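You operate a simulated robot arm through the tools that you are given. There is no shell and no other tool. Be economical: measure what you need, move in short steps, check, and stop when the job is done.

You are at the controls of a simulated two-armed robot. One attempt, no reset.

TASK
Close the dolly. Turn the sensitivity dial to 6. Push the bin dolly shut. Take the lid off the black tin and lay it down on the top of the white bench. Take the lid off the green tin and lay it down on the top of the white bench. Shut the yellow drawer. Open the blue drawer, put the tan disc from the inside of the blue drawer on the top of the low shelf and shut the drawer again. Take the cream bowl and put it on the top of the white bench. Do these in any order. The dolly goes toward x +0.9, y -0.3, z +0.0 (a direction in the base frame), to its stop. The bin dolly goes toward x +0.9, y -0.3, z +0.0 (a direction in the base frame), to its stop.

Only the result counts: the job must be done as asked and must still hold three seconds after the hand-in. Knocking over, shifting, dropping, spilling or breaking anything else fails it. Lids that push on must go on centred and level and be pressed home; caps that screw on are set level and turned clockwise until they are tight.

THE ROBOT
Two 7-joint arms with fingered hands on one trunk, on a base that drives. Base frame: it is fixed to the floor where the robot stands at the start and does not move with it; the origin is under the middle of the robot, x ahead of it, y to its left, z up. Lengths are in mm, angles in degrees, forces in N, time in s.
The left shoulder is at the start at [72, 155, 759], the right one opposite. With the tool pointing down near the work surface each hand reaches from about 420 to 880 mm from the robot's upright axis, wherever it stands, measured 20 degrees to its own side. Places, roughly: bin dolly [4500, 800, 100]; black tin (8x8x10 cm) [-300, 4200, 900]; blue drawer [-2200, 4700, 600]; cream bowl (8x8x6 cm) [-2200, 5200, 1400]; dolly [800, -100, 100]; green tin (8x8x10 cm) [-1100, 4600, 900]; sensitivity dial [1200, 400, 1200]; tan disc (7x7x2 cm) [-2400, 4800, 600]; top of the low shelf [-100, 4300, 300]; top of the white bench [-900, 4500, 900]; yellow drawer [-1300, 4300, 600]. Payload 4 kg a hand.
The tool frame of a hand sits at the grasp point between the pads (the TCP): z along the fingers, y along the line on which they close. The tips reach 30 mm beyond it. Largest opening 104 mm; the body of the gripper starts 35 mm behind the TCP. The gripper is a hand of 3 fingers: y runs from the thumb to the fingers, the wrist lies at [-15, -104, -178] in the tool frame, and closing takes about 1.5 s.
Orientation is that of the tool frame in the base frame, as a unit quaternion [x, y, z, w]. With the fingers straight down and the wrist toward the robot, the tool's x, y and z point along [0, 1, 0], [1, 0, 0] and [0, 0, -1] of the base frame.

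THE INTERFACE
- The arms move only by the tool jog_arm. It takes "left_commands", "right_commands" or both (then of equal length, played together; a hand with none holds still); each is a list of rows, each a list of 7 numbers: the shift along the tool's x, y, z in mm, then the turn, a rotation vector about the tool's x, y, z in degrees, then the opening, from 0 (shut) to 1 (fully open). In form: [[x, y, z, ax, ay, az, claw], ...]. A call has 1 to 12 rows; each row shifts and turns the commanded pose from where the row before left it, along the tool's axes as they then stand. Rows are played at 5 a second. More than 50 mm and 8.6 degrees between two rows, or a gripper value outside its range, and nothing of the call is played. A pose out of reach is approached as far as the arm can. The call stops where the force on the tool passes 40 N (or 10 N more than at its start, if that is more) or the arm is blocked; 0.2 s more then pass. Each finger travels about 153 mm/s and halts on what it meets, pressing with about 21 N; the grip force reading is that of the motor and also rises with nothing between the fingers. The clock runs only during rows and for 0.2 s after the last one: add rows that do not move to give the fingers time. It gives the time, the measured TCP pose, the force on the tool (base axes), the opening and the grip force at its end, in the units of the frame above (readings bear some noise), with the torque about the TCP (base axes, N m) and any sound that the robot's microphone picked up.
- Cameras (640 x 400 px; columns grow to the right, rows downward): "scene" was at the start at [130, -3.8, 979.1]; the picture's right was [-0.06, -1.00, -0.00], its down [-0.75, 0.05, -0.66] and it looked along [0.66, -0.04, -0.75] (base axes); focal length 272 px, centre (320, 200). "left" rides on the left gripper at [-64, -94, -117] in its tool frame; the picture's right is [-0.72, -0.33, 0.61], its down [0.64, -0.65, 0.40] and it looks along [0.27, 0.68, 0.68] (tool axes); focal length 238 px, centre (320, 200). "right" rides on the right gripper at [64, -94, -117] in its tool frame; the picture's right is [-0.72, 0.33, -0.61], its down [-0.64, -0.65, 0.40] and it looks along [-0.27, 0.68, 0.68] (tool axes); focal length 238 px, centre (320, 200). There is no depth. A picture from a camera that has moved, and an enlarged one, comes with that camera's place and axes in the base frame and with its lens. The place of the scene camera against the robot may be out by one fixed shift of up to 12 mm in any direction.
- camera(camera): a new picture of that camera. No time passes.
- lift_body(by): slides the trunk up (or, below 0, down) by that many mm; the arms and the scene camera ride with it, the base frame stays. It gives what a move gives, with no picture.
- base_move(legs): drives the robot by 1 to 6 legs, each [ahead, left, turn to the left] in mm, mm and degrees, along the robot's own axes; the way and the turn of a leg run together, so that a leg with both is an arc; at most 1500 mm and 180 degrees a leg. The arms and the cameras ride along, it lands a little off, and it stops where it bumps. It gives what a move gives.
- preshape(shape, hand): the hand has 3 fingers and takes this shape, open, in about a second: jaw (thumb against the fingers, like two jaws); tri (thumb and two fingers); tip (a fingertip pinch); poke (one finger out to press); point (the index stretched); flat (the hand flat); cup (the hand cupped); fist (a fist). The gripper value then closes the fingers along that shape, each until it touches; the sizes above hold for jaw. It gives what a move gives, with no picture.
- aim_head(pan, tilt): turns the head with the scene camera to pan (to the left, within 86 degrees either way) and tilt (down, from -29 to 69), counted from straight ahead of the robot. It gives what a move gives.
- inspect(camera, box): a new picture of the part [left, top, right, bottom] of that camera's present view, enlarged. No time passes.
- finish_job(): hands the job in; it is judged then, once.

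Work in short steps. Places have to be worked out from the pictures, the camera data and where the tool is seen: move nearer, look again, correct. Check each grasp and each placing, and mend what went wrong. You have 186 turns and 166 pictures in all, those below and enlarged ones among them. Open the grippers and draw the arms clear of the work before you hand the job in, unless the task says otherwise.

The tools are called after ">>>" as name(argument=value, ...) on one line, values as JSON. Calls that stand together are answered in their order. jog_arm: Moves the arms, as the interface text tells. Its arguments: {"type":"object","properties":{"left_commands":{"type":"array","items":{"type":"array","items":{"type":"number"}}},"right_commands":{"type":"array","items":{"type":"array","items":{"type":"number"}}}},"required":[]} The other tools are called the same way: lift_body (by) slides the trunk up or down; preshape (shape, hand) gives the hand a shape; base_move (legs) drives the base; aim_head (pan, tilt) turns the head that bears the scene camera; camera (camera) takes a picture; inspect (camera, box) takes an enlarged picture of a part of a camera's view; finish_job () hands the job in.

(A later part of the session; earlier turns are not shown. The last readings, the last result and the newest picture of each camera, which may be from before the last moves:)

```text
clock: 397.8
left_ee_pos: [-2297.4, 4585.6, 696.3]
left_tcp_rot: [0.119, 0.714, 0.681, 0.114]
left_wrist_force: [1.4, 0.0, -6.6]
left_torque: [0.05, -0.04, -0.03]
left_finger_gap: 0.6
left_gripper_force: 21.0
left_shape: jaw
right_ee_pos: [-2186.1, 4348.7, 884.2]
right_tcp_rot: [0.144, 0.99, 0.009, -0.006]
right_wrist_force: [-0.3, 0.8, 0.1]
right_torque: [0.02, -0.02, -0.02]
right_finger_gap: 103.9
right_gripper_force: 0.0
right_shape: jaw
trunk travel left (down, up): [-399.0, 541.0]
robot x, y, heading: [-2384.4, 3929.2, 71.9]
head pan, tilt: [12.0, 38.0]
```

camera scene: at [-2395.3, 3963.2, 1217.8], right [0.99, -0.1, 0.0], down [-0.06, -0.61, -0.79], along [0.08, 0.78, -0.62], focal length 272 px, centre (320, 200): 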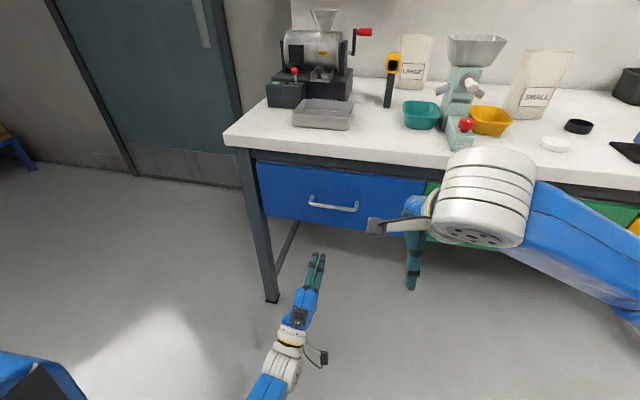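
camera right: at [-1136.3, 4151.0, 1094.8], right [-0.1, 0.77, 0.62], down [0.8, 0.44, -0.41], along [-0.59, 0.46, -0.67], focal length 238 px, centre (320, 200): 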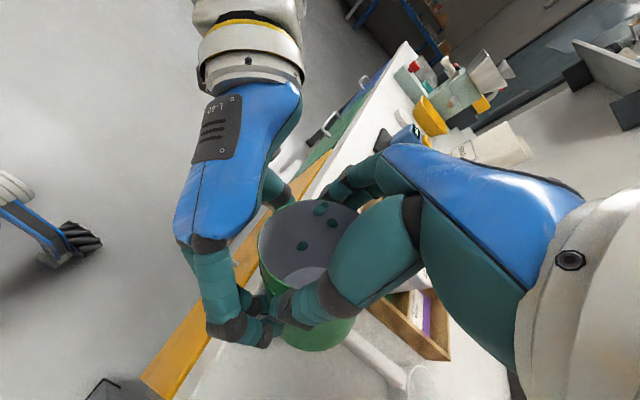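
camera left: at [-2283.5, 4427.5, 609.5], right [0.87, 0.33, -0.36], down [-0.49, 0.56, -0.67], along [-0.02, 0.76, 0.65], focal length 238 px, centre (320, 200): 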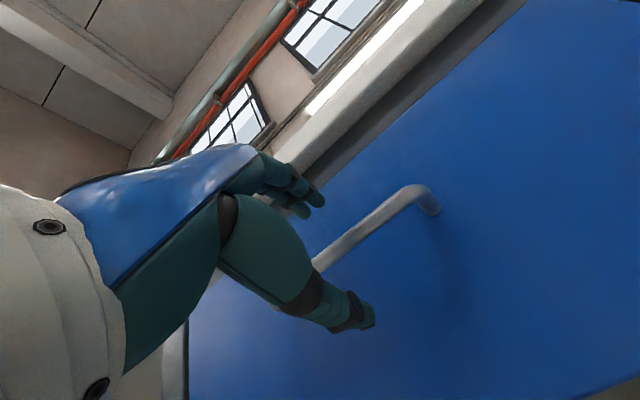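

The gap reads ~0 but there is contact; the bar may be hooked within the fingers. I try pulling 60 mm with the base.

>>> base_move(legs=[[-60, 0, 0]])

>>> camera(camera="left")

```text
clock: 398.8
left_ee_pos: [-2315.2, 4527.8, 697.2]
left_tcp_rot: [0.119, 0.714, 0.681, 0.113]
left_wrist_force: [0.0, 0.7, -12.4]
left_torque: [-0.04, 0.04, 0.01]
left_finger_gap: 1.6
left_gripper_force: 20.8
left_shape: jaw
right_ee_pos: [-2205.8, 4292.1, 884.9]
right_tcp_rot: [0.145, 0.989, 0.009, -0.005]
right_wrist_force: [-0.4, -0.6, 0.3]
right_torque: [0.04, -0.01, -0.03]
right_finger_gap: 103.9
right_gripper_force: 0.0
right_shape: jaw
trunk travel left (down, up): [-399.0, 541.0]
robot x, y, heading: [-2405.5, 3880.4, 72.1]
head pan, tilt: [12.0, 38.0]
```

```text
12 pictures are left
camera left: at [-2293.2, 4392.8, 609.4], right [0.87, 0.33, -0.35], down [-0.49, 0.56, -0.67], along [-0.02, 0.76, 0.65], focal length 238 px, centre (320, 200)
```

left: 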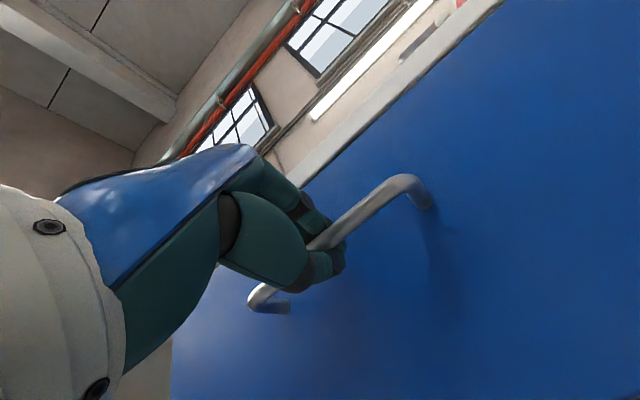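

The handle is hooked and the drawer follows. I pull another 190 mm.

>>> base_move(legs=[[-190, 0, 0]])

>>> camera(camera="scene")

```text
clock: 400.3
left_ee_pos: [-2371.6, 4346.7, 698.2]
left_tcp_rot: [0.119, 0.714, 0.681, 0.114]
left_wrist_force: [-5.2, 2.3, -11.6]
left_torque: [-0.03, 0.07, 0.03]
left_finger_gap: 1.4
left_gripper_force: 21.2
left_shape: jaw
right_ee_pos: [-2262.9, 4110.0, 886.3]
right_tcp_rot: [0.146, 0.989, 0.01, -0.005]
right_wrist_force: [0.0, 0.3, 0.1]
right_torque: [0.0, 0.02, 0.02]
right_finger_gap: 104.1
right_gripper_force: 0.0
right_shape: jaw
trunk travel left (down, up): [-399.0, 541.0]
robot x, y, heading: [-2457.7, 3696.9, 71.9]
head pan, tilt: [12.0, 38.0]
```

```text
11 pictures are left
camera scene: at [-2437.5, 3836.8, 1217.6], right [0.99, -0.11, 0.0], down [-0.06, -0.62, -0.79], along [0.08, 0.78, -0.62], focal length 272 px, centre (320, 200)
```

scene: 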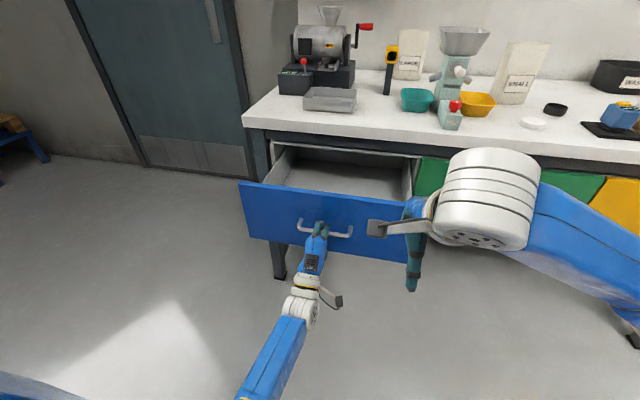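

Open ~240 mm. I release and retreat the left hand, raise the trunk to look inside.

>>> jog_arm(left_commands=[[0, 0, 0, 0, 0, 0, 0.4], [0, 0, 0, 0, 0, 0, 0.8], [0, 0, 0, 0, 0, 0, 0.8], [0, 0, -35, 0, 0, 0, 0.8], [10, 0, -40, 0, 0, 0, 0.8], [20, -20, -30, 0, 0, 0, 0.8]])

>>> lift_body(by=250)

>>> aim_head(pan=12, tilt=48)

>>> camera(camera="scene")

```text
clock: 401.7
left_ee_pos: [-2437.8, 4255.1, 686.7]
left_tcp_rot: [0.119, 0.711, 0.683, 0.115]
left_wrist_force: [-0.4, -0.2, 0.0]
left_torque: [0.0, -0.02, 0.01]
left_finger_gap: 82.9
left_gripper_force: 0.1
left_shape: jaw
right_ee_pos: [-2262.7, 4108.1, 888.1]
right_tcp_rot: [0.146, 0.989, 0.012, -0.005]
right_wrist_force: [-0.1, -0.2, 0.4]
right_torque: [-0.01, -0.04, 0.0]
right_finger_gap: 103.8
right_gripper_force: 0.1
right_shape: jaw
trunk travel left (down, up): [-399.0, 541.0]
robot x, y, heading: [-2462.7, 3696.0, 71.6]
head pan, tilt: [12.0, 38.0]
```

```text
clock: 404.3
left_ee_pos: [-2437.2, 4255.8, 936.3]
left_tcp_rot: [0.121, 0.712, 0.682, 0.115]
left_wrist_force: [-1.1, -0.8, 0.2]
left_torque: [0.01, 0.0, 0.02]
left_finger_gap: 82.8
left_gripper_force: 0.1
left_shape: jaw
right_ee_pos: [-2262.3, 4108.7, 1137.0]
right_tcp_rot: [0.146, 0.989, 0.01, -0.006]
right_wrist_force: [0.9, -0.2, -0.5]
right_torque: [-0.03, 0.01, -0.03]
right_finger_gap: 103.9
right_gripper_force: 0.0
right_shape: jaw
trunk travel left (down, up): [-649.0, 291.0]
robot x, y, heading: [-2458.6, 3695.6, 72.0]
head pan, tilt: [12.0, 38.0]
```

```text
clock: 405.0
left_ee_pos: [-2436.1, 4256.9, 937.9]
left_tcp_rot: [0.12, 0.713, 0.681, 0.115]
left_wrist_force: [-0.2, -0.2, 0.4]
left_torque: [-0.01, 0.02, -0.01]
left_finger_gap: 83.0
left_gripper_force: 0.1
left_shape: jaw
right_ee_pos: [-2262.5, 4108.6, 1137.0]
right_tcp_rot: [0.146, 0.989, 0.01, -0.005]
right_wrist_force: [-0.2, 0.0, -0.2]
right_torque: [0.01, 0.01, 0.01]
right_finger_gap: 104.0
right_gripper_force: 0.2
right_shape: jaw
trunk travel left (down, up): [-649.0, 291.0]
robot x, y, heading: [-2463.6, 3698.0, 72.2]
head pan, tilt: [12.0, 48.0]
```

```text
10 pictures are left
camera scene: at [-2437.0, 3827.4, 1453.5], right [0.99, -0.1, 0.0], down [-0.08, -0.74, -0.67], along [0.07, 0.66, -0.74], focal length 272 px, centre (320, 200)
```

scene: 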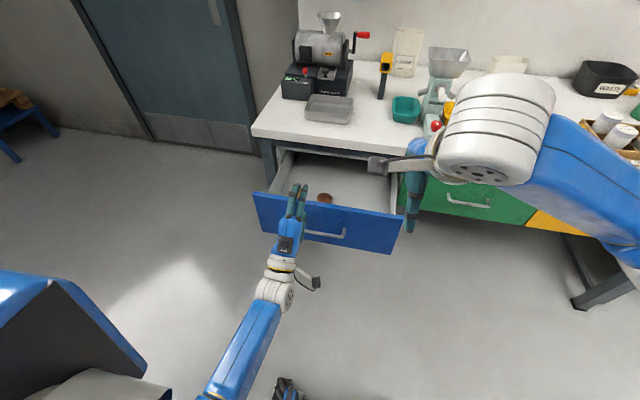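

The disc is at ≈(-2335,4590), still under the bench edge, so the drawer must open further. I go back to the handle and pull more.

>>> lift_body(by=-250)

>>> jog_arm(left_commands=[[-20, 20, 30, 0, 0, 0, 0.8], [-10, 0, 40, 0, 0, 0, 0.8], [0, 0, 35, 0, 0, 0, 0.8], [0, 0, 0, 0, 0, 0, 0.4], [0, 0, 0, 0, 0, 0, 0], [0, 0, 0, 0, 0, 0, 0], [0, 0, 0, 0, 0, 0, 0]])

>>> base_move(legs=[[-150, 0, 0]])

>>> camera(camera="scene")

```text
clock: 407.6
left_ee_pos: [-2437.3, 4255.0, 686.3]
left_tcp_rot: [0.119, 0.712, 0.682, 0.114]
left_wrist_force: [-0.6, 0.0, 0.1]
left_torque: [0.0, 0.0, -0.03]
left_finger_gap: 82.8
left_gripper_force: 0.0
left_shape: jaw
right_ee_pos: [-2263.1, 4108.6, 886.2]
right_tcp_rot: [0.146, 0.989, 0.011, -0.005]
right_wrist_force: [-0.1, 0.3, -0.8]
right_torque: [0.0, -0.06, 0.01]
right_finger_gap: 103.9
right_gripper_force: 0.1
right_shape: jaw
trunk travel left (down, up): [-399.0, 541.0]
robot x, y, heading: [-2459.9, 3700.0, 72.0]
head pan, tilt: [12.0, 48.0]
```

```text
clock: 409.2
left_ee_pos: [-2373.7, 4346.7, 699.1]
left_tcp_rot: [0.12, 0.714, 0.68, 0.114]
left_wrist_force: [1.5, -0.1, -8.0]
left_torque: [0.04, -0.05, 0.03]
left_finger_gap: 3.6
left_gripper_force: 21.1
left_shape: jaw
right_ee_pos: [-2261.6, 4109.9, 885.6]
right_tcp_rot: [0.146, 0.989, 0.01, -0.006]
right_wrist_force: [0.3, 0.0, 0.1]
right_torque: [-0.03, -0.01, 0.01]
right_finger_gap: 103.7
right_gripper_force: 0.2
right_shape: jaw
trunk travel left (down, up): [-399.0, 541.0]
robot x, y, heading: [-2461.7, 3700.4, 72.1]
head pan, tilt: [12.0, 48.0]
```

```text
clock: 410.5
left_ee_pos: [-2412.6, 4228.4, 699.2]
left_tcp_rot: [0.121, 0.718, 0.676, 0.112]
left_wrist_force: [5.1, 14.8, -4.8]
left_torque: [0.08, -0.04, 0.01]
left_finger_gap: 3.0
left_gripper_force: 20.9
left_shape: jaw
right_ee_pos: [-2302.1, 3987.0, 886.5]
right_tcp_rot: [0.146, 0.989, 0.01, -0.005]
right_wrist_force: [-0.2, 0.3, -0.2]
right_torque: [-0.01, 0.0, 0.04]
right_finger_gap: 103.9
right_gripper_force: 0.1
right_shape: jaw
trunk travel left (down, up): [-399.0, 541.0]
robot x, y, heading: [-2501.2, 3578.0, 71.8]
head pan, tilt: [12.0, 48.0]
stopped in leg 1: the force on the tool passed its limit (the readings are from after the stop); the commanded pose is now the measured one
```

```text
9 pictures are left
camera scene: at [-2474.7, 3711.8, 1202.9], right [0.99, -0.11, 0.0], down [-0.08, -0.74, -0.66], along [0.07, 0.66, -0.75], focal length 272 px, centre (320, 200)
```

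scene: 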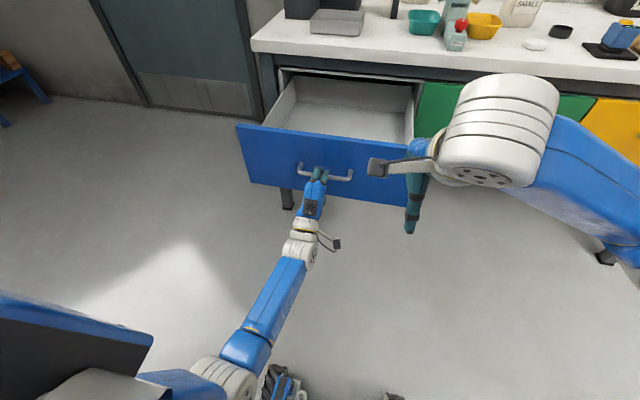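

At its stop (~365 mm open). I release, move the left hand aside, and drive so the right hand is over the disc.

>>> jog_arm(left_commands=[[0, 0, 0, 0, 0, 0, 0.4], [0, 0, 0, 0, 0, 0, 0.8], [0, 0, 0, 0, 0, 0, 0.8], [0, 0, -35, 0, 0, 0, 0.8], [0, 0, -35, 0, 0, 0, 0.8], [20, 0, -35, 0, 0, 0, 0.8], [45, 0, 0, 0, 0, 0, 0.8], [45, 0, 0, 0, 0, 0, 0.8], [45, 0, 0, 0, 0, 0, 0.8], [45, 0, 0, 0, 0, 0, 0.8]])

>>> base_move(legs=[[0, 238, 0], [239, 0, 0]])

>>> jog_arm(right_commands=[[-4, 40, 0, 0, 0, 0, 0.95], [-4, 40, 0, 0, 0, 0, 0.95], [-4, 40, 0, 0, 0, 0, 0.95], [-4, 40, 0, 0, 0, 0, 0.95], [0, 40, 0, 0, 0, 0, 0.95], [0, 0, 0, 0, 0, 0, 0.95]])

>>> camera(camera="right")

```text
clock: 412.7
left_ee_pos: [-2635.0, 4192.7, 705.4]
left_tcp_rot: [0.12, 0.716, 0.678, 0.113]
left_wrist_force: [-0.3, 0.7, 0.0]
left_torque: [-0.01, -0.05, -0.01]
left_finger_gap: 82.8
left_gripper_force: 0.1
left_shape: jaw
right_ee_pos: [-2304.2, 3985.6, 888.2]
right_tcp_rot: [0.146, 0.989, 0.012, -0.004]
right_wrist_force: [0.5, 0.2, -0.3]
right_torque: [0.02, -0.02, -0.01]
right_finger_gap: 104.0
right_gripper_force: 0.0
right_shape: jaw
trunk travel left (down, up): [-399.0, 541.0]
robot x, y, heading: [-2501.9, 3576.0, 72.1]
head pan, tilt: [12.0, 48.0]
```

```text
clock: 415.9
left_ee_pos: [-2778.7, 4497.4, 707.2]
left_tcp_rot: [0.122, 0.716, 0.678, 0.113]
left_wrist_force: [-0.4, 0.2, 0.1]
left_torque: [0.03, 0.0, -0.01]
left_finger_gap: 83.0
left_gripper_force: 0.1
left_shape: jaw
right_ee_pos: [-2447.2, 4288.5, 888.3]
right_tcp_rot: [0.147, 0.989, 0.012, -0.005]
right_wrist_force: [-0.2, 1.1, -0.1]
right_torque: [0.04, 0.0, -0.02]
right_finger_gap: 104.0
right_gripper_force: 0.0
right_shape: jaw
trunk travel left (down, up): [-399.0, 541.0]
robot x, y, heading: [-2646.8, 3880.2, 71.8]
head pan, tilt: [12.0, 48.0]
```

```text
clock: 417.2
left_ee_pos: [-2779.7, 4496.3, 706.5]
left_tcp_rot: [0.122, 0.715, 0.679, 0.114]
left_wrist_force: [-0.1, -0.9, -1.1]
left_torque: [0.0, 0.0, 0.05]
left_finger_gap: 82.8
left_gripper_force: 0.1
left_shape: jaw
right_ee_pos: [-2375.4, 4474.5, 890.8]
right_tcp_rot: [0.148, 0.989, 0.014, -0.004]
right_wrist_force: [-0.1, 0.4, -0.4]
right_torque: [-0.02, -0.01, -0.04]
right_finger_gap: 98.9
right_gripper_force: 0.1
right_shape: jaw
trunk travel left (down, up): [-399.0, 541.0]
robot x, y, heading: [-2646.6, 3883.4, 71.8]
head pan, tilt: [12.0, 48.0]
```

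```text
8 pictures are left
camera right: at [-2462.4, 4400.5, 1005.9], right [0.79, 0.09, 0.61], down [0.42, -0.8, -0.43], along [0.45, 0.6, -0.66], focal length 238 px, centre (320, 200)
```

right: 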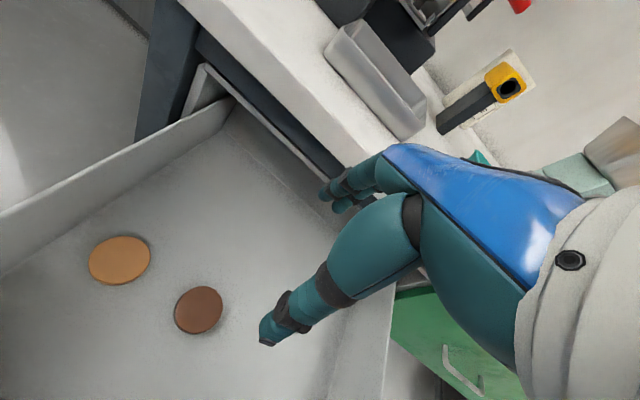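

Two discs: the tan one (left) is at ≈(-2496,4499,~610). I move over it and descend most of the way, then check.

>>> jog_arm(right_commands=[[41, -4, 0, 0, 0, 0, 0.95], [41, -4, 0, 0, 0, 0, 0.95], [41, -3, 0, 0, 0, 0, 0.95], [0, 0, 45, 0, 0, 0, 0.95], [0, 0, 45, 0, 0, 0, 0.95], [0, 0, 45, 0, 0, 0, 0.95], [0, 0, 45, 0, 0, 0, 0.95], [0, 0, 20, 0, 0, 0, 0.95], [0, 0, 0, 0, 0, 0, 0.95]])

>>> camera(camera="right")

```text
clock: 419.2
left_ee_pos: [-2781.2, 4494.6, 708.5]
left_tcp_rot: [0.12, 0.715, 0.68, 0.114]
left_wrist_force: [0.2, 0.4, -0.6]
left_torque: [-0.01, -0.03, -0.02]
left_finger_gap: 82.8
left_gripper_force: 0.1
left_shape: jaw
right_ee_pos: [-2499.1, 4506.5, 699.9]
right_tcp_rot: [0.147, 0.989, 0.016, -0.004]
right_wrist_force: [-0.5, 0.3, 0.1]
right_torque: [-0.01, 0.0, -0.01]
right_finger_gap: 99.0
right_gripper_force: 0.1
right_shape: jaw
trunk travel left (down, up): [-399.0, 541.0]
robot x, y, heading: [-2642.5, 3882.2, 72.0]
head pan, tilt: [12.0, 48.0]
```

```text
7 pictures are left
camera right: at [-2587.4, 4433.1, 814.4], right [0.79, 0.08, 0.61], down [0.42, -0.8, -0.43], along [0.45, 0.6, -0.66], focal length 238 px, centre (320, 200)
```

right: 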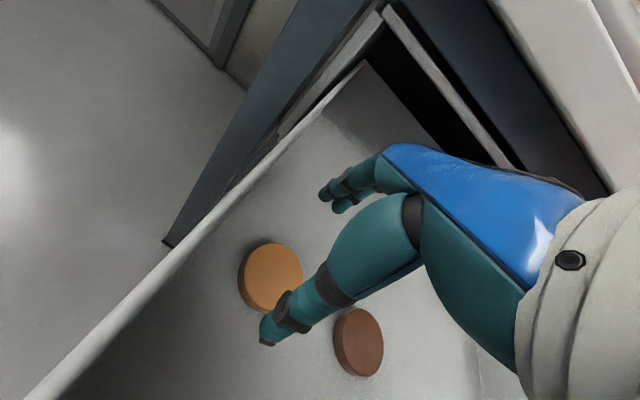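

I correct (+8,−7) and lower; then small steps to the drawer floor.

>>> jog_arm(right_commands=[[-10, -4.5, 0, 0, 0, 0, 0.95], [0, 0, 20, 0, 0, 0, 0.95], [0, 0, 20, 0, 0, 0, 0.95], [0, 0, 12, 0, 0, 0, 0.95], [0, 0, 5, 0, 0, 0, 0.95], [0, 0, 4, 0, 0, 0, 0.95], [0, 0, 4, 0, 0, 0, 0.95], [0, 0, 4, 0, 0, 0, 0.95], [0, 0, 0, 0, 0, 0, 0.95]])

```text
clock: 421.4
left_ee_pos: [-2775.2, 4498.7, 706.5]
left_tcp_rot: [0.122, 0.716, 0.678, 0.113]
left_wrist_force: [0.3, 0.5, 0.4]
left_torque: [0.08, -0.01, 0.0]
left_finger_gap: 83.1
left_gripper_force: 0.1
left_shape: jaw
right_ee_pos: [-2490.2, 4528.1, 688.4]
right_tcp_rot: [0.141, 0.987, 0.069, -0.016]
right_wrist_force: [-0.3, 0.4, -0.9]
right_torque: [0.0, 0.01, -0.01]
right_finger_gap: 99.3
right_gripper_force: 0.0
right_shape: jaw
trunk travel left (down, up): [-399.0, 541.0]
robot x, y, heading: [-2646.9, 3880.5, 71.8]
head pan, tilt: [12.0, 48.0]
stopped in row 9 (right hand): the arm was blocked; the commanded pose is now the measured one
```

The forearm likely touches the drawer front (low elbow). I raise the trunk 150, re-level, and descend relative to it.

>>> lift_body(by=150)

>>> jog_arm(right_commands=[[0, 0, -20, 4, 0, 0, 0.95], [-4, -14, 0, 4, 0, 0, 0.95], [-3, -14, 0, 0, 0, 0, 0.95], [0, 0, 40, 0, 0, 0, 0.95], [0, 0, 40, 0, 0, 0, 0.95], [0, 0, 40, 0, 0, 0, 0.95], [0, 0, 40, 0, 0, 0, 0.95], [0, 0, 25, 0, 0, 0, 0.95], [0, 0, 10, 0, 0, 0, 0.95], [0, 0, 0, 0, 0, 0, 0.95]])

```text
clock: 423.2
left_ee_pos: [-2778.8, 4501.5, 853.6]
left_tcp_rot: [0.121, 0.719, 0.675, 0.114]
left_wrist_force: [0.3, 0.2, -0.3]
left_torque: [0.0, 0.0, -0.03]
left_finger_gap: 82.9
left_gripper_force: 0.1
left_shape: jaw
right_ee_pos: [-2493.6, 4523.1, 813.5]
right_tcp_rot: [0.141, 0.989, 0.048, -0.012]
right_wrist_force: [0.3, 0.4, 0.2]
right_torque: [-0.01, 0.02, 0.03]
right_finger_gap: 98.7
right_gripper_force: 0.2
right_shape: jaw
trunk travel left (down, up): [-549.0, 391.0]
robot x, y, heading: [-2645.3, 3881.1, 72.0]
head pan, tilt: [12.0, 48.0]
```

```text
clock: 425.4
left_ee_pos: [-2780.3, 4497.4, 856.5]
left_tcp_rot: [0.121, 0.716, 0.677, 0.115]
left_wrist_force: [-0.1, -0.2, 0.7]
left_torque: [0.0, 0.02, 0.02]
left_finger_gap: 83.0
left_gripper_force: 0.0
left_shape: jaw
right_ee_pos: [-2506.2, 4483.2, 646.5]
right_tcp_rot: [0.138, 0.99, -0.014, -0.022]
right_wrist_force: [2.0, 0.8, 33.3]
right_torque: [0.85, -0.59, -0.32]
right_finger_gap: 96.6
right_gripper_force: 0.1
right_shape: jaw
trunk travel left (down, up): [-549.0, 391.0]
robot x, y, heading: [-2648.1, 3879.6, 72.0]
head pan, tilt: [12.0, 48.0]
```

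Contact, but I'm ~15 mm short: the front finger sits on the disc's edge. I rise, shift, lower to the floor and close.

>>> jog_arm(right_commands=[[0, 0, -25, 0, 0, 0, 0.98], [-5, 16, 0, 0, 0, 0, 0.98], [0, 0, 12, 0, 0, 0, 0.98], [0, 0, 8, 0, 0, 0, 0.98], [0, 0, 0, 0, 0, 0, 0.98]])

>>> camera(camera="right")

```text
clock: 426.6
left_ee_pos: [-2780.1, 4500.5, 853.1]
left_tcp_rot: [0.121, 0.717, 0.676, 0.115]
left_wrist_force: [-0.4, 0.1, 0.9]
left_torque: [0.02, 0.0, 0.02]
left_finger_gap: 82.8
left_gripper_force: 0.1
left_shape: jaw
right_ee_pos: [-2495.3, 4500.5, 644.0]
right_tcp_rot: [0.139, 0.99, -0.019, -0.021]
right_wrist_force: [0.6, 0.0, 14.6]
right_torque: [0.75, -0.34, -0.03]
right_finger_gap: 101.7
right_gripper_force: 0.1
right_shape: jaw
trunk travel left (down, up): [-549.0, 391.0]
robot x, y, heading: [-2647.7, 3879.6, 71.7]
head pan, tilt: [12.0, 48.0]
```

```text
6 pictures are left
camera right: at [-2575.8, 4432.3, 767.4], right [0.81, 0.13, 0.57], down [0.42, -0.82, -0.4], along [0.41, 0.56, -0.72], focal length 238 px, centre (320, 200)
```

right: 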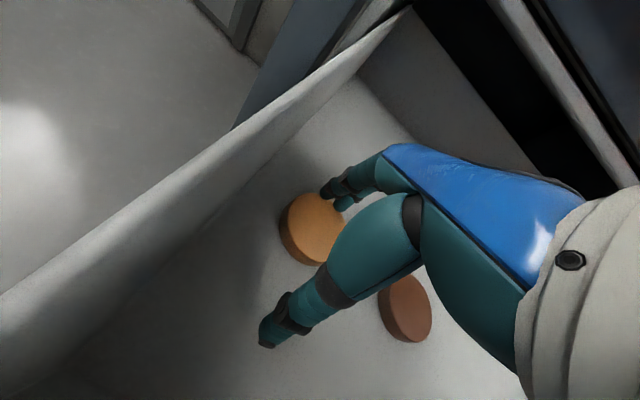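

The disc is still ~15 mm further ahead. I rise, shift forward 16 and left 6, lower and close.

>>> jog_arm(right_commands=[[0, 0, -28, 0, 0, 0, 0.98], [6, 16, 0, 0, 0, 0, 0.98], [0, 0, 15, 0, 0, 0, 0.98], [0, 0, 12, 0, 0, 0, 0.98], [0, 0, 6, 0, 0, 0, 0.98], [0, 0, 4, 0, 0, 0, 0.98]])

>>> jog_arm(right_commands=[[0, 0, 0, 0, 0, 0, 0.8], [0, 0, 0, 0, 0, 0, 0.6], [0, 0, 0, 0, 0, 0, 0.4], [0, 0, 0, 0, 0, 0, 0.2], [0, 0, 0, 0, 0, 0, 0.2], [0, 0, -10, 0, 0, 0, 0.2], [0, 0, -20, 0, 0, 0, 0.2]])

```text
clock: 428.0
left_ee_pos: [-2779.0, 4501.3, 853.3]
left_tcp_rot: [0.121, 0.718, 0.676, 0.115]
left_wrist_force: [0.2, 0.9, 0.6]
left_torque: [-0.03, -0.02, 0.01]
left_finger_gap: 83.0
left_gripper_force: 0.0
left_shape: jaw
right_ee_pos: [-2495.6, 4517.2, 634.0]
right_tcp_rot: [0.139, 0.99, -0.021, -0.021]
right_wrist_force: [0.0, -0.8, 0.3]
right_torque: [0.06, -0.03, -0.02]
right_finger_gap: 102.0
right_gripper_force: 0.1
right_shape: jaw
trunk travel left (down, up): [-549.0, 391.0]
robot x, y, heading: [-2645.1, 3878.9, 71.9]
head pan, tilt: [12.0, 48.0]
```

```text
clock: 429.6
left_ee_pos: [-2778.4, 4500.6, 851.8]
left_tcp_rot: [0.121, 0.717, 0.677, 0.115]
left_wrist_force: [-1.1, -0.2, -0.1]
left_torque: [0.01, 0.0, 0.01]
left_finger_gap: 82.9
left_gripper_force: 0.1
left_shape: jaw
right_ee_pos: [-2492.6, 4517.7, 663.5]
right_tcp_rot: [0.141, 0.99, -0.022, -0.021]
right_wrist_force: [0.1, -0.4, -0.7]
right_torque: [0.02, 0.02, 0.0]
right_finger_gap: 50.5
right_gripper_force: 21.4
right_shape: jaw
trunk travel left (down, up): [-549.0, 391.0]
robot x, y, heading: [-2647.6, 3881.3, 72.0]
head pan, tilt: [12.0, 48.0]
```

Something of ~50 (a chord of the disc) is held. I lift clear and check.

>>> jog_arm(right_commands=[[0, 0, -40, 0, 0, 0, 0.2], [0, 0, -45, 0, 0, 0, 0.2], [0, 0, -45, 0, 0, 0, 0.2], [0, 0, -45, 0, 0, 0, 0.2], [0, 0, -45, 0, 0, 0, 0.2]])

>>> camera(camera="right")

```text
clock: 430.8
left_ee_pos: [-2778.4, 4501.6, 853.3]
left_tcp_rot: [0.121, 0.718, 0.676, 0.115]
left_wrist_force: [-0.3, 0.1, 0.6]
left_torque: [0.01, 0.0, -0.01]
left_finger_gap: 82.9
left_gripper_force: 0.0
left_shape: jaw
right_ee_pos: [-2486.0, 4525.3, 883.9]
right_tcp_rot: [0.139, 0.99, -0.022, -0.022]
right_wrist_force: [-0.2, 0.3, -0.7]
right_torque: [0.01, 0.01, -0.01]
right_finger_gap: 50.2
right_gripper_force: 20.7
right_shape: jaw
trunk travel left (down, up): [-549.0, 391.0]
robot x, y, heading: [-2646.8, 3883.8, 71.7]
head pan, tilt: [12.0, 48.0]
```

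```text
5 pictures are left
camera right: at [-2567.1, 4457.7, 1007.1], right [0.81, 0.14, 0.57], down [0.42, -0.82, -0.4], along [0.41, 0.56, -0.72], focal length 238 px, centre (320, 200)
```

right: 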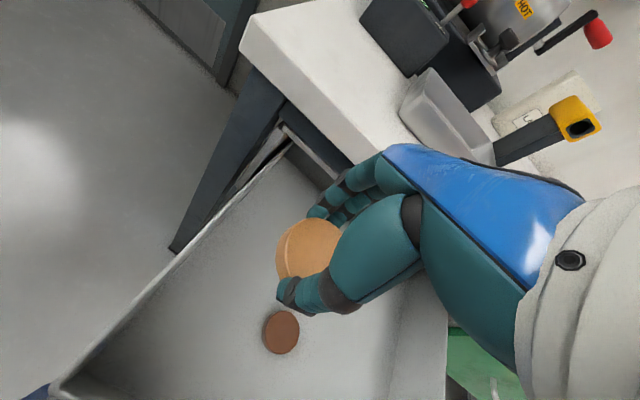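

The tan disc is held. I now shut the drawer: tuck the right hand high and back, close the left hand, drive round in front of the drawer.

>>> jog_arm(right_commands=[[0, 0, -45, 0, 0, 0, 0.2], [0, 0, -45, 0, 0, 0, 0.2], [0, -25, -40, 0, 0, 0, 0.2], [0, -30, -35, 0, 0, 0, 0.2], [0, -40, -20, 0, 0, 0, 0.2], [0, -40, 0, 0, 0, 0, 0.2]], left_commands=[[0, 0, 0, 0, 0, 0, 0.4], [0, 0, 0, 0, 0, 0, 0], [0, 0, 0, 0, 0, 0, 0], [0, 0, 0, 0, 0, 0, 0], [0, 0, 0, 0, 0, 0, 0], [0, 0, 0, 0, 0, 0, 0]])

>>> base_move(legs=[[-350, 0, 0], [0, -431, 0]])

>>> lift_body(by=-115)

>>> base_move(legs=[[180, 0, 0]])

```text
clock: 432.4
left_ee_pos: [-2779.8, 4499.9, 852.8]
left_tcp_rot: [0.12, 0.717, 0.677, 0.114]
left_wrist_force: [0.5, -0.2, -0.3]
left_torque: [0.01, 0.0, 0.01]
left_finger_gap: 0.1
left_gripper_force: 20.7
left_shape: jaw
right_ee_pos: [-2453.3, 4451.1, 1061.2]
right_tcp_rot: [0.184, 0.983, -0.006, 0.006]
right_wrist_force: [0.9, 0.1, -1.0]
right_torque: [0.01, -0.02, -0.02]
right_finger_gap: 49.8
right_gripper_force: 20.9
right_shape: jaw
right hand out of reach, approached as far as the arm can: row 5, 6
trunk travel left (down, up): [-549.0, 391.0]
robot x, y, heading: [-2647.2, 3879.5, 71.8]
head pan, tilt: [12.0, 48.0]
stopped in row 6 (right hand): the arm was blocked; the commanded pose is now the measured one
```

```text
clock: 437.0
left_ee_pos: [-2488.1, 4018.7, 852.3]
left_tcp_rot: [0.113, 0.719, 0.677, 0.11]
left_wrist_force: [-0.6, 0.0, -0.3]
left_torque: [0.01, 0.02, 0.04]
left_finger_gap: 0.1
left_gripper_force: 21.1
left_shape: jaw
right_ee_pos: [-2163.9, 3974.8, 1061.3]
right_tcp_rot: [0.175, 0.984, -0.006, 0.008]
right_wrist_force: [-0.3, 0.7, -0.9]
right_torque: [-0.02, -0.05, 0.01]
right_finger_gap: 49.8
right_gripper_force: 21.6
right_shape: jaw
trunk travel left (down, up): [-549.0, 391.0]
robot x, y, heading: [-2343.2, 3396.1, 72.6]
head pan, tilt: [12.0, 48.0]
```

```text
clock: 438.5
left_ee_pos: [-2484.7, 4015.7, 740.4]
left_tcp_rot: [0.116, 0.718, 0.677, 0.109]
left_wrist_force: [-0.6, 0.1, -0.2]
left_torque: [-0.01, 0.02, 0.0]
left_finger_gap: 0.2
left_gripper_force: 21.1
left_shape: jaw
right_ee_pos: [-2158.5, 3971.5, 945.3]
right_tcp_rot: [0.175, 0.984, -0.005, 0.006]
right_wrist_force: [-0.2, -0.3, -0.9]
right_torque: [0.02, -0.02, 0.04]
right_finger_gap: 49.9
right_gripper_force: 21.4
right_shape: jaw
trunk travel left (down, up): [-434.0, 506.0]
robot x, y, heading: [-2341.6, 3400.7, 72.6]
head pan, tilt: [12.0, 48.0]
```

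```text
clock: 440.0
left_ee_pos: [-2431.9, 4188.3, 739.9]
left_tcp_rot: [0.115, 0.719, 0.677, 0.108]
left_wrist_force: [-0.2, -0.7, 0.2]
left_torque: [0.01, 0.0, -0.01]
left_finger_gap: 0.0
left_gripper_force: 20.7
left_shape: jaw
right_ee_pos: [-2105.2, 4143.8, 944.7]
right_tcp_rot: [0.174, 0.985, -0.006, 0.006]
right_wrist_force: [0.5, 0.6, -0.8]
right_torque: [0.02, 0.02, 0.01]
right_finger_gap: 49.9
right_gripper_force: 21.2
right_shape: jaw
trunk travel left (down, up): [-434.0, 506.0]
robot x, y, heading: [-2283.4, 3571.2, 72.6]
head pan, tilt: [12.0, 48.0]
```

Aligned in front of the drawer. I raise the right hand more and push by driving forward.

>>> jog_arm(right_commands=[[0, 0, -45, 0, 0, 0, 0.2], [0, 0, -45, 0, 0, 0, 0.2], [0, 0, -45, 0, 0, 0, 0.2]])

>>> base_move(legs=[[380, 0, 0]])

>>> jog_arm(left_commands=[[0, 0, 15, 0, 0, 0, 0], [0, 0, 15, 0, 0, 0, 0], [0, 0, 15, 0, 0, 0, 0], [0, 0, 15, 0, 0, 0, 0], [0, 0, 12, 0, 0, 0, 0], [0, 0, 12, 0, 0, 0, 0], [0, 0, 12, 0, 0, 0, 0]])

```text
clock: 441.0
left_ee_pos: [-2431.2, 4185.8, 740.3]
left_tcp_rot: [0.116, 0.718, 0.678, 0.107]
left_wrist_force: [-0.1, 0.0, -0.3]
left_torque: [-0.02, -0.02, 0.01]
left_finger_gap: 0.0
left_gripper_force: 20.9
left_shape: jaw
right_ee_pos: [-2052.4, 4165.2, 1083.8]
right_tcp_rot: [0.216, 0.976, 0.003, 0.017]
right_wrist_force: [-0.6, -0.2, -1.4]
right_torque: [-0.02, 0.0, 0.03]
right_finger_gap: 49.6
right_gripper_force: 21.3
right_shape: jaw
right hand out of reach, approached as far as the arm can: row 1, 2, 3
trunk travel left (down, up): [-434.0, 506.0]
robot x, y, heading: [-2288.7, 3571.0, 73.1]
head pan, tilt: [12.0, 48.0]
stopped in row 3 (right hand): the arm was blocked; the commanded pose is now the measured one
```

```text
clock: 443.4
left_ee_pos: [-2303.7, 4553.5, 740.3]
left_tcp_rot: [0.122, 0.717, 0.677, 0.114]
left_wrist_force: [0.4, -0.4, -0.9]
left_torque: [0.01, 0.0, 0.03]
left_finger_gap: 0.0
left_gripper_force: 20.9
left_shape: jaw
right_ee_pos: [-1924.6, 4524.5, 1084.0]
right_tcp_rot: [0.224, 0.974, 0.002, 0.017]
right_wrist_force: [0.3, 0.5, -1.2]
right_torque: [0.02, 0.01, -0.01]
right_finger_gap: 49.6
right_gripper_force: 20.2
right_shape: jaw
trunk travel left (down, up): [-434.0, 506.0]
robot x, y, heading: [-2174.0, 3938.9, 71.8]
head pan, tilt: [12.0, 48.0]
```

```text
clock: 444.2
left_ee_pos: [-2292.5, 4585.9, 740.1]
left_tcp_rot: [0.122, 0.713, 0.681, 0.114]
left_wrist_force: [-0.7, -0.2, -0.2]
left_torque: [-0.01, -0.03, 0.04]
left_finger_gap: 0.0
left_gripper_force: 21.6
left_shape: jaw
right_ee_pos: [-1924.7, 4520.4, 1086.2]
right_tcp_rot: [0.226, 0.974, 0.005, 0.018]
right_wrist_force: [0.8, 0.7, -1.0]
right_torque: [-0.02, 0.01, 0.0]
right_finger_gap: 49.6
right_gripper_force: 20.8
right_shape: jaw
trunk travel left (down, up): [-434.0, 506.0]
robot x, y, heading: [-2171.1, 3936.1, 71.8]
head pan, tilt: [12.0, 48.0]
stopped in row 3 (left hand): the force on the tool passed its limit (the readings are from after the stop); the commanded pose is now the measured one
```

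The drawer is shut (same contact point as before). Next the bowl on the wall shelf: I back off, raise the trunk, roll the left hand for a sideways grasp and look.

>>> base_move(legs=[[-200, 0, 0]])

>>> lift_body(by=350)

>>> jog_arm(left_commands=[[0, 0, 0, 0, 0, 8.2, 0.8], [0, 0, 0, 0, 0, 8.2, 1], [0, 0, 0, 0, 0, 8.2, 1], [0, 0, 0, 0, 0, 8.2, 1], [0, 0, 0, 0, 0, 8.2, 1], [0, 0, 0, 0, 0, 8.2, 1], [0, 0, 0, 0, 0, 8.2, 1], [0, 0, 0, 0, 0, 8.2, 1], [0, 0, 0, 0, 0, 8.2, 1], [0, 0, 0, 0, 0, 8.2, 1], [0, 0, 0, 0, 0, 8, 1]])

>>> aim_head(pan=15, tilt=10)

>>> camera(camera="scene")

```text
clock: 445.8
left_ee_pos: [-2353.0, 4400.8, 740.2]
left_tcp_rot: [0.123, 0.713, 0.681, 0.116]
left_wrist_force: [-0.3, -0.2, 0.5]
left_torque: [-0.05, -0.01, -0.01]
left_finger_gap: 0.0
left_gripper_force: 21.0
left_shape: jaw
right_ee_pos: [-1983.4, 4333.9, 1085.4]
right_tcp_rot: [0.228, 0.973, 0.005, 0.016]
right_wrist_force: [0.0, -1.2, -1.6]
right_torque: [-0.02, -0.01, -0.04]
right_finger_gap: 49.3
right_gripper_force: 21.4
right_shape: jaw
trunk travel left (down, up): [-434.0, 506.0]
robot x, y, heading: [-2234.3, 3748.6, 72.0]
head pan, tilt: [12.0, 48.0]
```

```text
clock: 449.2
left_ee_pos: [-2353.2, 4400.5, 1091.6]
left_tcp_rot: [0.123, 0.713, 0.681, 0.116]
left_wrist_force: [0.2, -0.6, -0.4]
left_torque: [0.01, 0.02, -0.02]
left_finger_gap: 0.0
left_gripper_force: 21.0
left_shape: jaw
right_ee_pos: [-1984.4, 4333.2, 1436.2]
right_tcp_rot: [0.229, 0.973, 0.005, 0.016]
right_wrist_force: [0.6, -0.7, -0.9]
right_torque: [0.0, 0.01, -0.02]
right_finger_gap: 49.5
right_gripper_force: 21.3
right_shape: jaw
trunk travel left (down, up): [-784.0, 156.0]
robot x, y, heading: [-2233.3, 3751.5, 71.8]
head pan, tilt: [12.0, 48.0]
```

```text
clock: 451.6
left_ee_pos: [-2353.5, 4400.9, 1090.7]
left_tcp_rot: [0.591, 0.416, 0.563, -0.401]
left_wrist_force: [0.0, 0.1, 0.6]
left_torque: [0.01, 0.0, -0.02]
left_finger_gap: 104.1
left_gripper_force: 0.1
left_shape: jaw
right_ee_pos: [-1985.0, 4333.9, 1436.8]
right_tcp_rot: [0.227, 0.974, 0.005, 0.016]
right_wrist_force: [-0.3, -0.4, -0.4]
right_torque: [0.03, 0.01, 0.01]
right_finger_gap: 49.9
right_gripper_force: 20.5
right_shape: jaw
trunk travel left (down, up): [-784.0, 156.0]
robot x, y, heading: [-2231.6, 3751.2, 71.6]
head pan, tilt: [12.0, 48.0]
```

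```text
clock: 452.6
left_ee_pos: [-2352.1, 4399.9, 1090.2]
left_tcp_rot: [0.59, 0.418, 0.563, -0.4]
left_wrist_force: [-0.4, -0.2, -0.7]
left_torque: [-0.01, -0.03, 0.0]
left_finger_gap: 104.1
left_gripper_force: 0.0
left_shape: jaw
right_ee_pos: [-1984.4, 4333.7, 1436.7]
right_tcp_rot: [0.227, 0.974, 0.006, 0.017]
right_wrist_force: [0.3, 0.3, -0.6]
right_torque: [0.02, 0.0, 0.0]
right_finger_gap: 49.6
right_gripper_force: 20.8
right_shape: jaw
trunk travel left (down, up): [-784.0, 156.0]
robot x, y, heading: [-2234.3, 3749.7, 71.4]
head pan, tilt: [15.0, 10.0]
```

```text
4 pictures are left
camera scene: at [-2215.4, 3896.3, 1647.3], right [1.0, -0.06, 0.0], down [-0.01, -0.18, -0.98], along [0.06, 0.98, -0.18], focal length 272 px, centre (320, 200)
```

scene: 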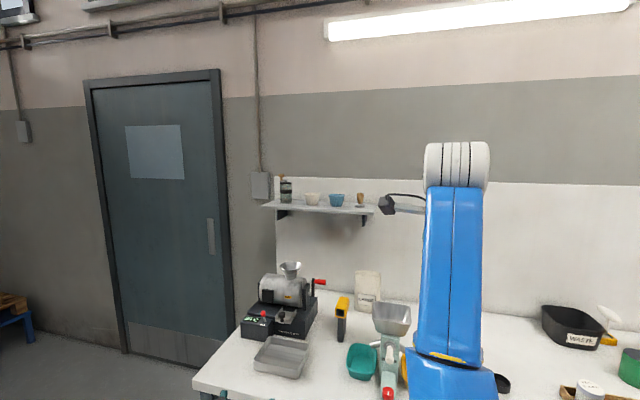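

Cream bowl ≈(-2175,5200,1418), between a jar and a blue bowl. I raise the left hand to its height, extend it, and drive closer.

>>> jog_arm(left_commands=[[42, 0, 0, 0, 0, 0, 1], [42, 0, 0, 0, 0, 0, 1], [42, 0, 0, 0, 0, 0, 1], [42, 0, 0, 0, 0, 0, 1], [42, 0, 0, 0, 0, 0, 1], [42, 0, 0, 0, 0, 0, 1], [42, 0, 0, 0, 0, 0, 1], [41, 0, 0, 0, 0, 0, 1], [0, 0, 40, 0, 0, 0, 1], [0, 0, 40, 0, 0, 0, 1], [0, 0, 40, 0, 0, 0, 1], [0, 0, 0, 0, 0, 0, 1]])

>>> base_move(legs=[[0, 180, 0], [430, 0, 0]])

>>> camera(camera="left")

```text
clock: 455.2
left_ee_pos: [-2307.5, 4527.2, 1422.2]
left_tcp_rot: [0.59, 0.416, 0.564, -0.401]
left_wrist_force: [0.4, 0.1, 0.1]
left_torque: [-0.02, -0.01, -0.02]
left_finger_gap: 103.7
left_gripper_force: 0.0
left_shape: jaw
right_ee_pos: [-1983.2, 4331.8, 1437.4]
right_tcp_rot: [0.229, 0.973, 0.005, 0.017]
right_wrist_force: [-0.4, -0.5, -0.5]
right_torque: [0.0, -0.03, 0.0]
right_finger_gap: 49.4
right_gripper_force: 20.9
right_shape: jaw
trunk travel left (down, up): [-784.0, 156.0]
robot x, y, heading: [-2236.6, 3750.6, 71.6]
head pan, tilt: [15.0, 10.0]
```

```text
clock: 458.9
left_ee_pos: [-2372.7, 4985.2, 1420.2]
left_tcp_rot: [0.585, 0.424, 0.561, -0.403]
left_wrist_force: [-0.1, 0.5, -0.6]
left_torque: [0.0, -0.03, -0.04]
left_finger_gap: 103.8
left_gripper_force: 0.0
left_shape: jaw
right_ee_pos: [-2045.5, 4794.7, 1437.7]
right_tcp_rot: [0.22, 0.975, 0.006, 0.02]
right_wrist_force: [-0.2, -0.2, -0.4]
right_torque: [0.01, -0.03, 0.0]
right_finger_gap: 49.7
right_gripper_force: 21.2
right_shape: jaw
trunk travel left (down, up): [-784.0, 156.0]
robot x, y, heading: [-2275.7, 4209.0, 72.4]
head pan, tilt: [15.0, 10.0]
```

```text
3 pictures are left
camera left: at [-2498.4, 4902.1, 1361.8], right [-0.12, 0.65, -0.75], down [-0.48, 0.62, 0.62], along [0.87, 0.44, 0.24], focal length 238 px, centre (320, 200)
```

left: 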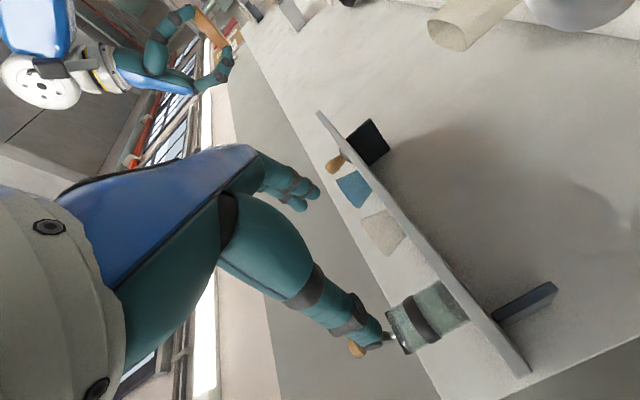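

Bowl fixed at (-2174,5195,1416). I shift right 121 mm, drive 110 ahead, then approach with the arm and close on the bowl.

>>> jog_arm(left_commands=[[2, 40, 0, 0, 0, 0, 1], [1, 40, 0, 0, 0, 0, 1], [1, 41, 0, 0, 0, 0, 1], [0, 0, 0, 0, 0, 0, 1]])

>>> base_move(legs=[[110, 0, 0]])

```text
clock: 459.9
left_ee_pos: [-2247.2, 4944.9, 1425.9]
left_tcp_rot: [0.587, 0.422, 0.56, -0.405]
left_wrist_force: [-0.5, -0.1, 0.7]
left_torque: [0.01, 0.02, 0.02]
left_finger_gap: 103.9
left_gripper_force: 0.1
left_shape: jaw
right_ee_pos: [-2036.1, 4795.2, 1437.6]
right_tcp_rot: [0.22, 0.975, 0.005, 0.018]
right_wrist_force: [0.5, -0.5, -1.2]
right_torque: [-0.02, 0.0, 0.01]
right_finger_gap: 49.6
right_gripper_force: 21.0
right_shape: jaw
trunk travel left (down, up): [-784.0, 156.0]
robot x, y, heading: [-2277.5, 4208.6, 72.7]
head pan, tilt: [15.0, 10.0]
```

```text
clock: 461.1
left_ee_pos: [-2217.8, 5037.8, 1433.2]
left_tcp_rot: [0.585, 0.419, 0.563, -0.408]
left_wrist_force: [-0.5, -0.9, 1.2]
left_torque: [-0.05, 0.04, 0.03]
left_finger_gap: 104.0
left_gripper_force: 0.0
left_shape: jaw
right_ee_pos: [-2005.6, 4889.1, 1442.0]
right_tcp_rot: [0.218, 0.976, 0.012, 0.018]
right_wrist_force: [-0.6, 0.1, -1.8]
right_torque: [0.0, 0.03, -0.05]
right_finger_gap: 49.5
right_gripper_force: 20.9
right_shape: jaw
trunk travel left (down, up): [-784.0, 156.0]
robot x, y, heading: [-2245.7, 4314.0, 72.6]
head pan, tilt: [15.0, 10.0]
```

I let it settle and read the pose.

>>> jog_arm(left_commands=[[0, 0, 0, 0, 0, 0, 1], [0, 0, 0, 0, 0, 0, 1], [0, 0, 0, 0, 0, 0, 1]])

```text
clock: 461.9
left_ee_pos: [-2216.1, 5045.4, 1430.4]
left_tcp_rot: [0.586, 0.42, 0.56, -0.407]
left_wrist_force: [0.1, -0.2, -0.6]
left_torque: [0.02, 0.02, 0.02]
left_finger_gap: 104.2
left_gripper_force: 0.0
left_shape: jaw
right_ee_pos: [-2003.7, 4897.4, 1437.8]
right_tcp_rot: [0.218, 0.976, 0.007, 0.018]
right_wrist_force: [-0.8, -0.2, -1.9]
right_torque: [0.0, -0.02, 0.02]
right_finger_gap: 49.5
right_gripper_force: 21.1
right_shape: jaw
trunk travel left (down, up): [-784.0, 156.0]
robot x, y, heading: [-2242.5, 4317.6, 72.6]
head pan, tilt: [15.0, 10.0]
```

I approach the bowl 147 mm and close.

>>> jog_arm(left_commands=[[-1, -3.5, 30, 0, 0, 0, 1], [-1, -3, 30, 0, 0, 0, 1], [-1, -1, 30, 0, 0, 0, 1], [0, 0, 30, 0, 0, 0, 1], [0, 0, 27, 0, 0, 0, 1], [0, 0, 0, 0, 0, 0, 0.8], [0, 0, 0, 0, 0, 0, 0.6], [0, 0, 0, 0, 0, 0, 0.4], [0, 0, 0, 0, 0, 0, 0.3], [0, 0, 0, 0, 0, 0, 0.3]])

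```text
clock: 464.1
left_ee_pos: [-2175.4, 5189.3, 1421.3]
left_tcp_rot: [0.587, 0.421, 0.56, -0.406]
left_wrist_force: [-0.4, 0.0, 1.3]
left_torque: [-0.01, 0.0, -0.02]
left_finger_gap: 56.4
left_gripper_force: 20.5
left_shape: jaw
right_ee_pos: [-2001.8, 4900.6, 1437.2]
right_tcp_rot: [0.22, 0.975, 0.006, 0.017]
right_wrist_force: [0.1, -1.0, -1.0]
right_torque: [0.02, 0.03, -0.03]
right_finger_gap: 49.5
right_gripper_force: 20.7
right_shape: jaw
trunk travel left (down, up): [-784.0, 156.0]
robot x, y, heading: [-2243.0, 4315.4, 72.8]
head pan, tilt: [15.0, 10.0]
```

The bowl is gripped. I lift it 50 mm and back straight out, then travel right along the bench front.

>>> jog_arm(left_commands=[[10, 0, 0, 0, 0, 0, 0.3], [20, 0, 0, 0, 0, 0, 0.3], [25, 0, 0, 0, 0, 0, 0.3], [0, 0, 0, 0, 0, 0, 0.3]])

>>> base_move(legs=[[-750, 0, 0], [0, -1000, 0], [0, -780, 0]])

>>> lift_body(by=-400)

>>> aim_head(pan=0, tilt=32)

>>> camera(camera="scene")

```text
clock: 465.1
left_ee_pos: [-2172.4, 5192.6, 1475.5]
left_tcp_rot: [0.587, 0.421, 0.56, -0.406]
left_wrist_force: [0.1, 0.5, -1.8]
left_torque: [-0.02, 0.02, -0.02]
left_finger_gap: 56.4
left_gripper_force: 20.8
left_shape: jaw
right_ee_pos: [-2000.5, 4900.5, 1437.5]
right_tcp_rot: [0.219, 0.975, 0.006, 0.017]
right_wrist_force: [-0.8, -0.2, -1.2]
right_torque: [0.03, -0.02, 0.01]
right_finger_gap: 49.6
right_gripper_force: 20.9
right_shape: jaw
trunk travel left (down, up): [-784.0, 156.0]
robot x, y, heading: [-2243.6, 4314.4, 72.8]
head pan, tilt: [15.0, 10.0]
```

```text
clock: 477.8
left_ee_pos: [-713.1, 3982.8, 1475.0]
left_tcp_rot: [0.582, 0.427, 0.558, -0.41]
left_wrist_force: [-0.8, 0.2, -0.8]
left_torque: [-0.02, -0.02, -0.02]
left_finger_gap: 56.4
left_gripper_force: 21.2
left_shape: jaw
right_ee_pos: [-534.8, 3692.2, 1438.9]
right_tcp_rot: [0.21, 0.977, 0.006, 0.02]
right_wrist_force: [-0.3, -0.9, -1.4]
right_torque: [0.01, -0.01, -0.04]
right_finger_gap: 49.7
right_gripper_force: 21.5
right_shape: jaw
trunk travel left (down, up): [-784.0, 156.0]
robot x, y, heading: [-760.9, 3100.9, 73.7]
head pan, tilt: [15.0, 10.0]
```

```text
clock: 481.6
left_ee_pos: [-705.8, 3977.4, 1077.3]
left_tcp_rot: [0.583, 0.425, 0.558, -0.412]
left_wrist_force: [-0.8, 0.2, -1.2]
left_torque: [0.03, -0.03, 0.0]
left_finger_gap: 56.2
left_gripper_force: 20.8
left_shape: jaw
right_ee_pos: [-528.5, 3687.6, 1039.7]
right_tcp_rot: [0.211, 0.977, 0.008, 0.017]
right_wrist_force: [0.2, 0.1, -1.9]
right_torque: [0.03, 0.01, 0.02]
right_finger_gap: 49.4
right_gripper_force: 20.7
right_shape: jaw
trunk travel left (down, up): [-384.0, 556.0]
robot x, y, heading: [-763.3, 3098.1, 73.4]
head pan, tilt: [15.0, 10.0]
```

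```text
clock: 482.5
left_ee_pos: [-705.8, 3977.9, 1077.9]
left_tcp_rot: [0.582, 0.425, 0.557, -0.411]
left_wrist_force: [-0.3, -0.6, -0.4]
left_torque: [-0.01, 0.0, -0.02]
left_finger_gap: 56.5
left_gripper_force: 21.2
left_shape: jaw
right_ee_pos: [-527.4, 3687.2, 1037.6]
right_tcp_rot: [0.212, 0.977, 0.008, 0.017]
right_wrist_force: [-0.7, 0.3, -0.4]
right_torque: [0.04, -0.01, -0.02]
right_finger_gap: 49.4
right_gripper_force: 21.3
right_shape: jaw
trunk travel left (down, up): [-384.0, 556.0]
robot x, y, heading: [-762.2, 3103.5, 73.6]
head pan, tilt: [0.0, 32.0]
```

```text
2 pictures are left
camera scene: at [-722.4, 3244.1, 1211.9], right [0.96, -0.28, 0.0], down [-0.15, -0.51, -0.85], along [0.24, 0.81, -0.53], focal length 272 px, centre (320, 200)
```

scene: 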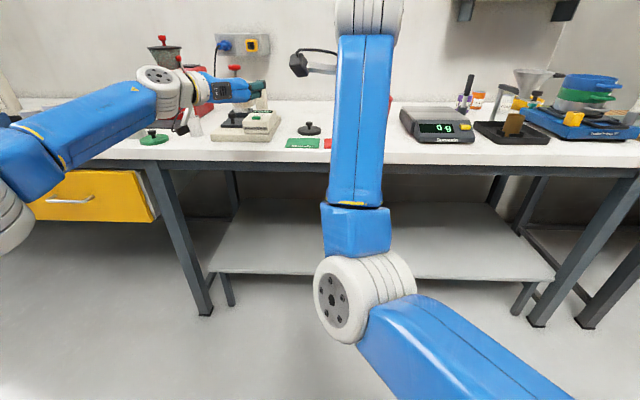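

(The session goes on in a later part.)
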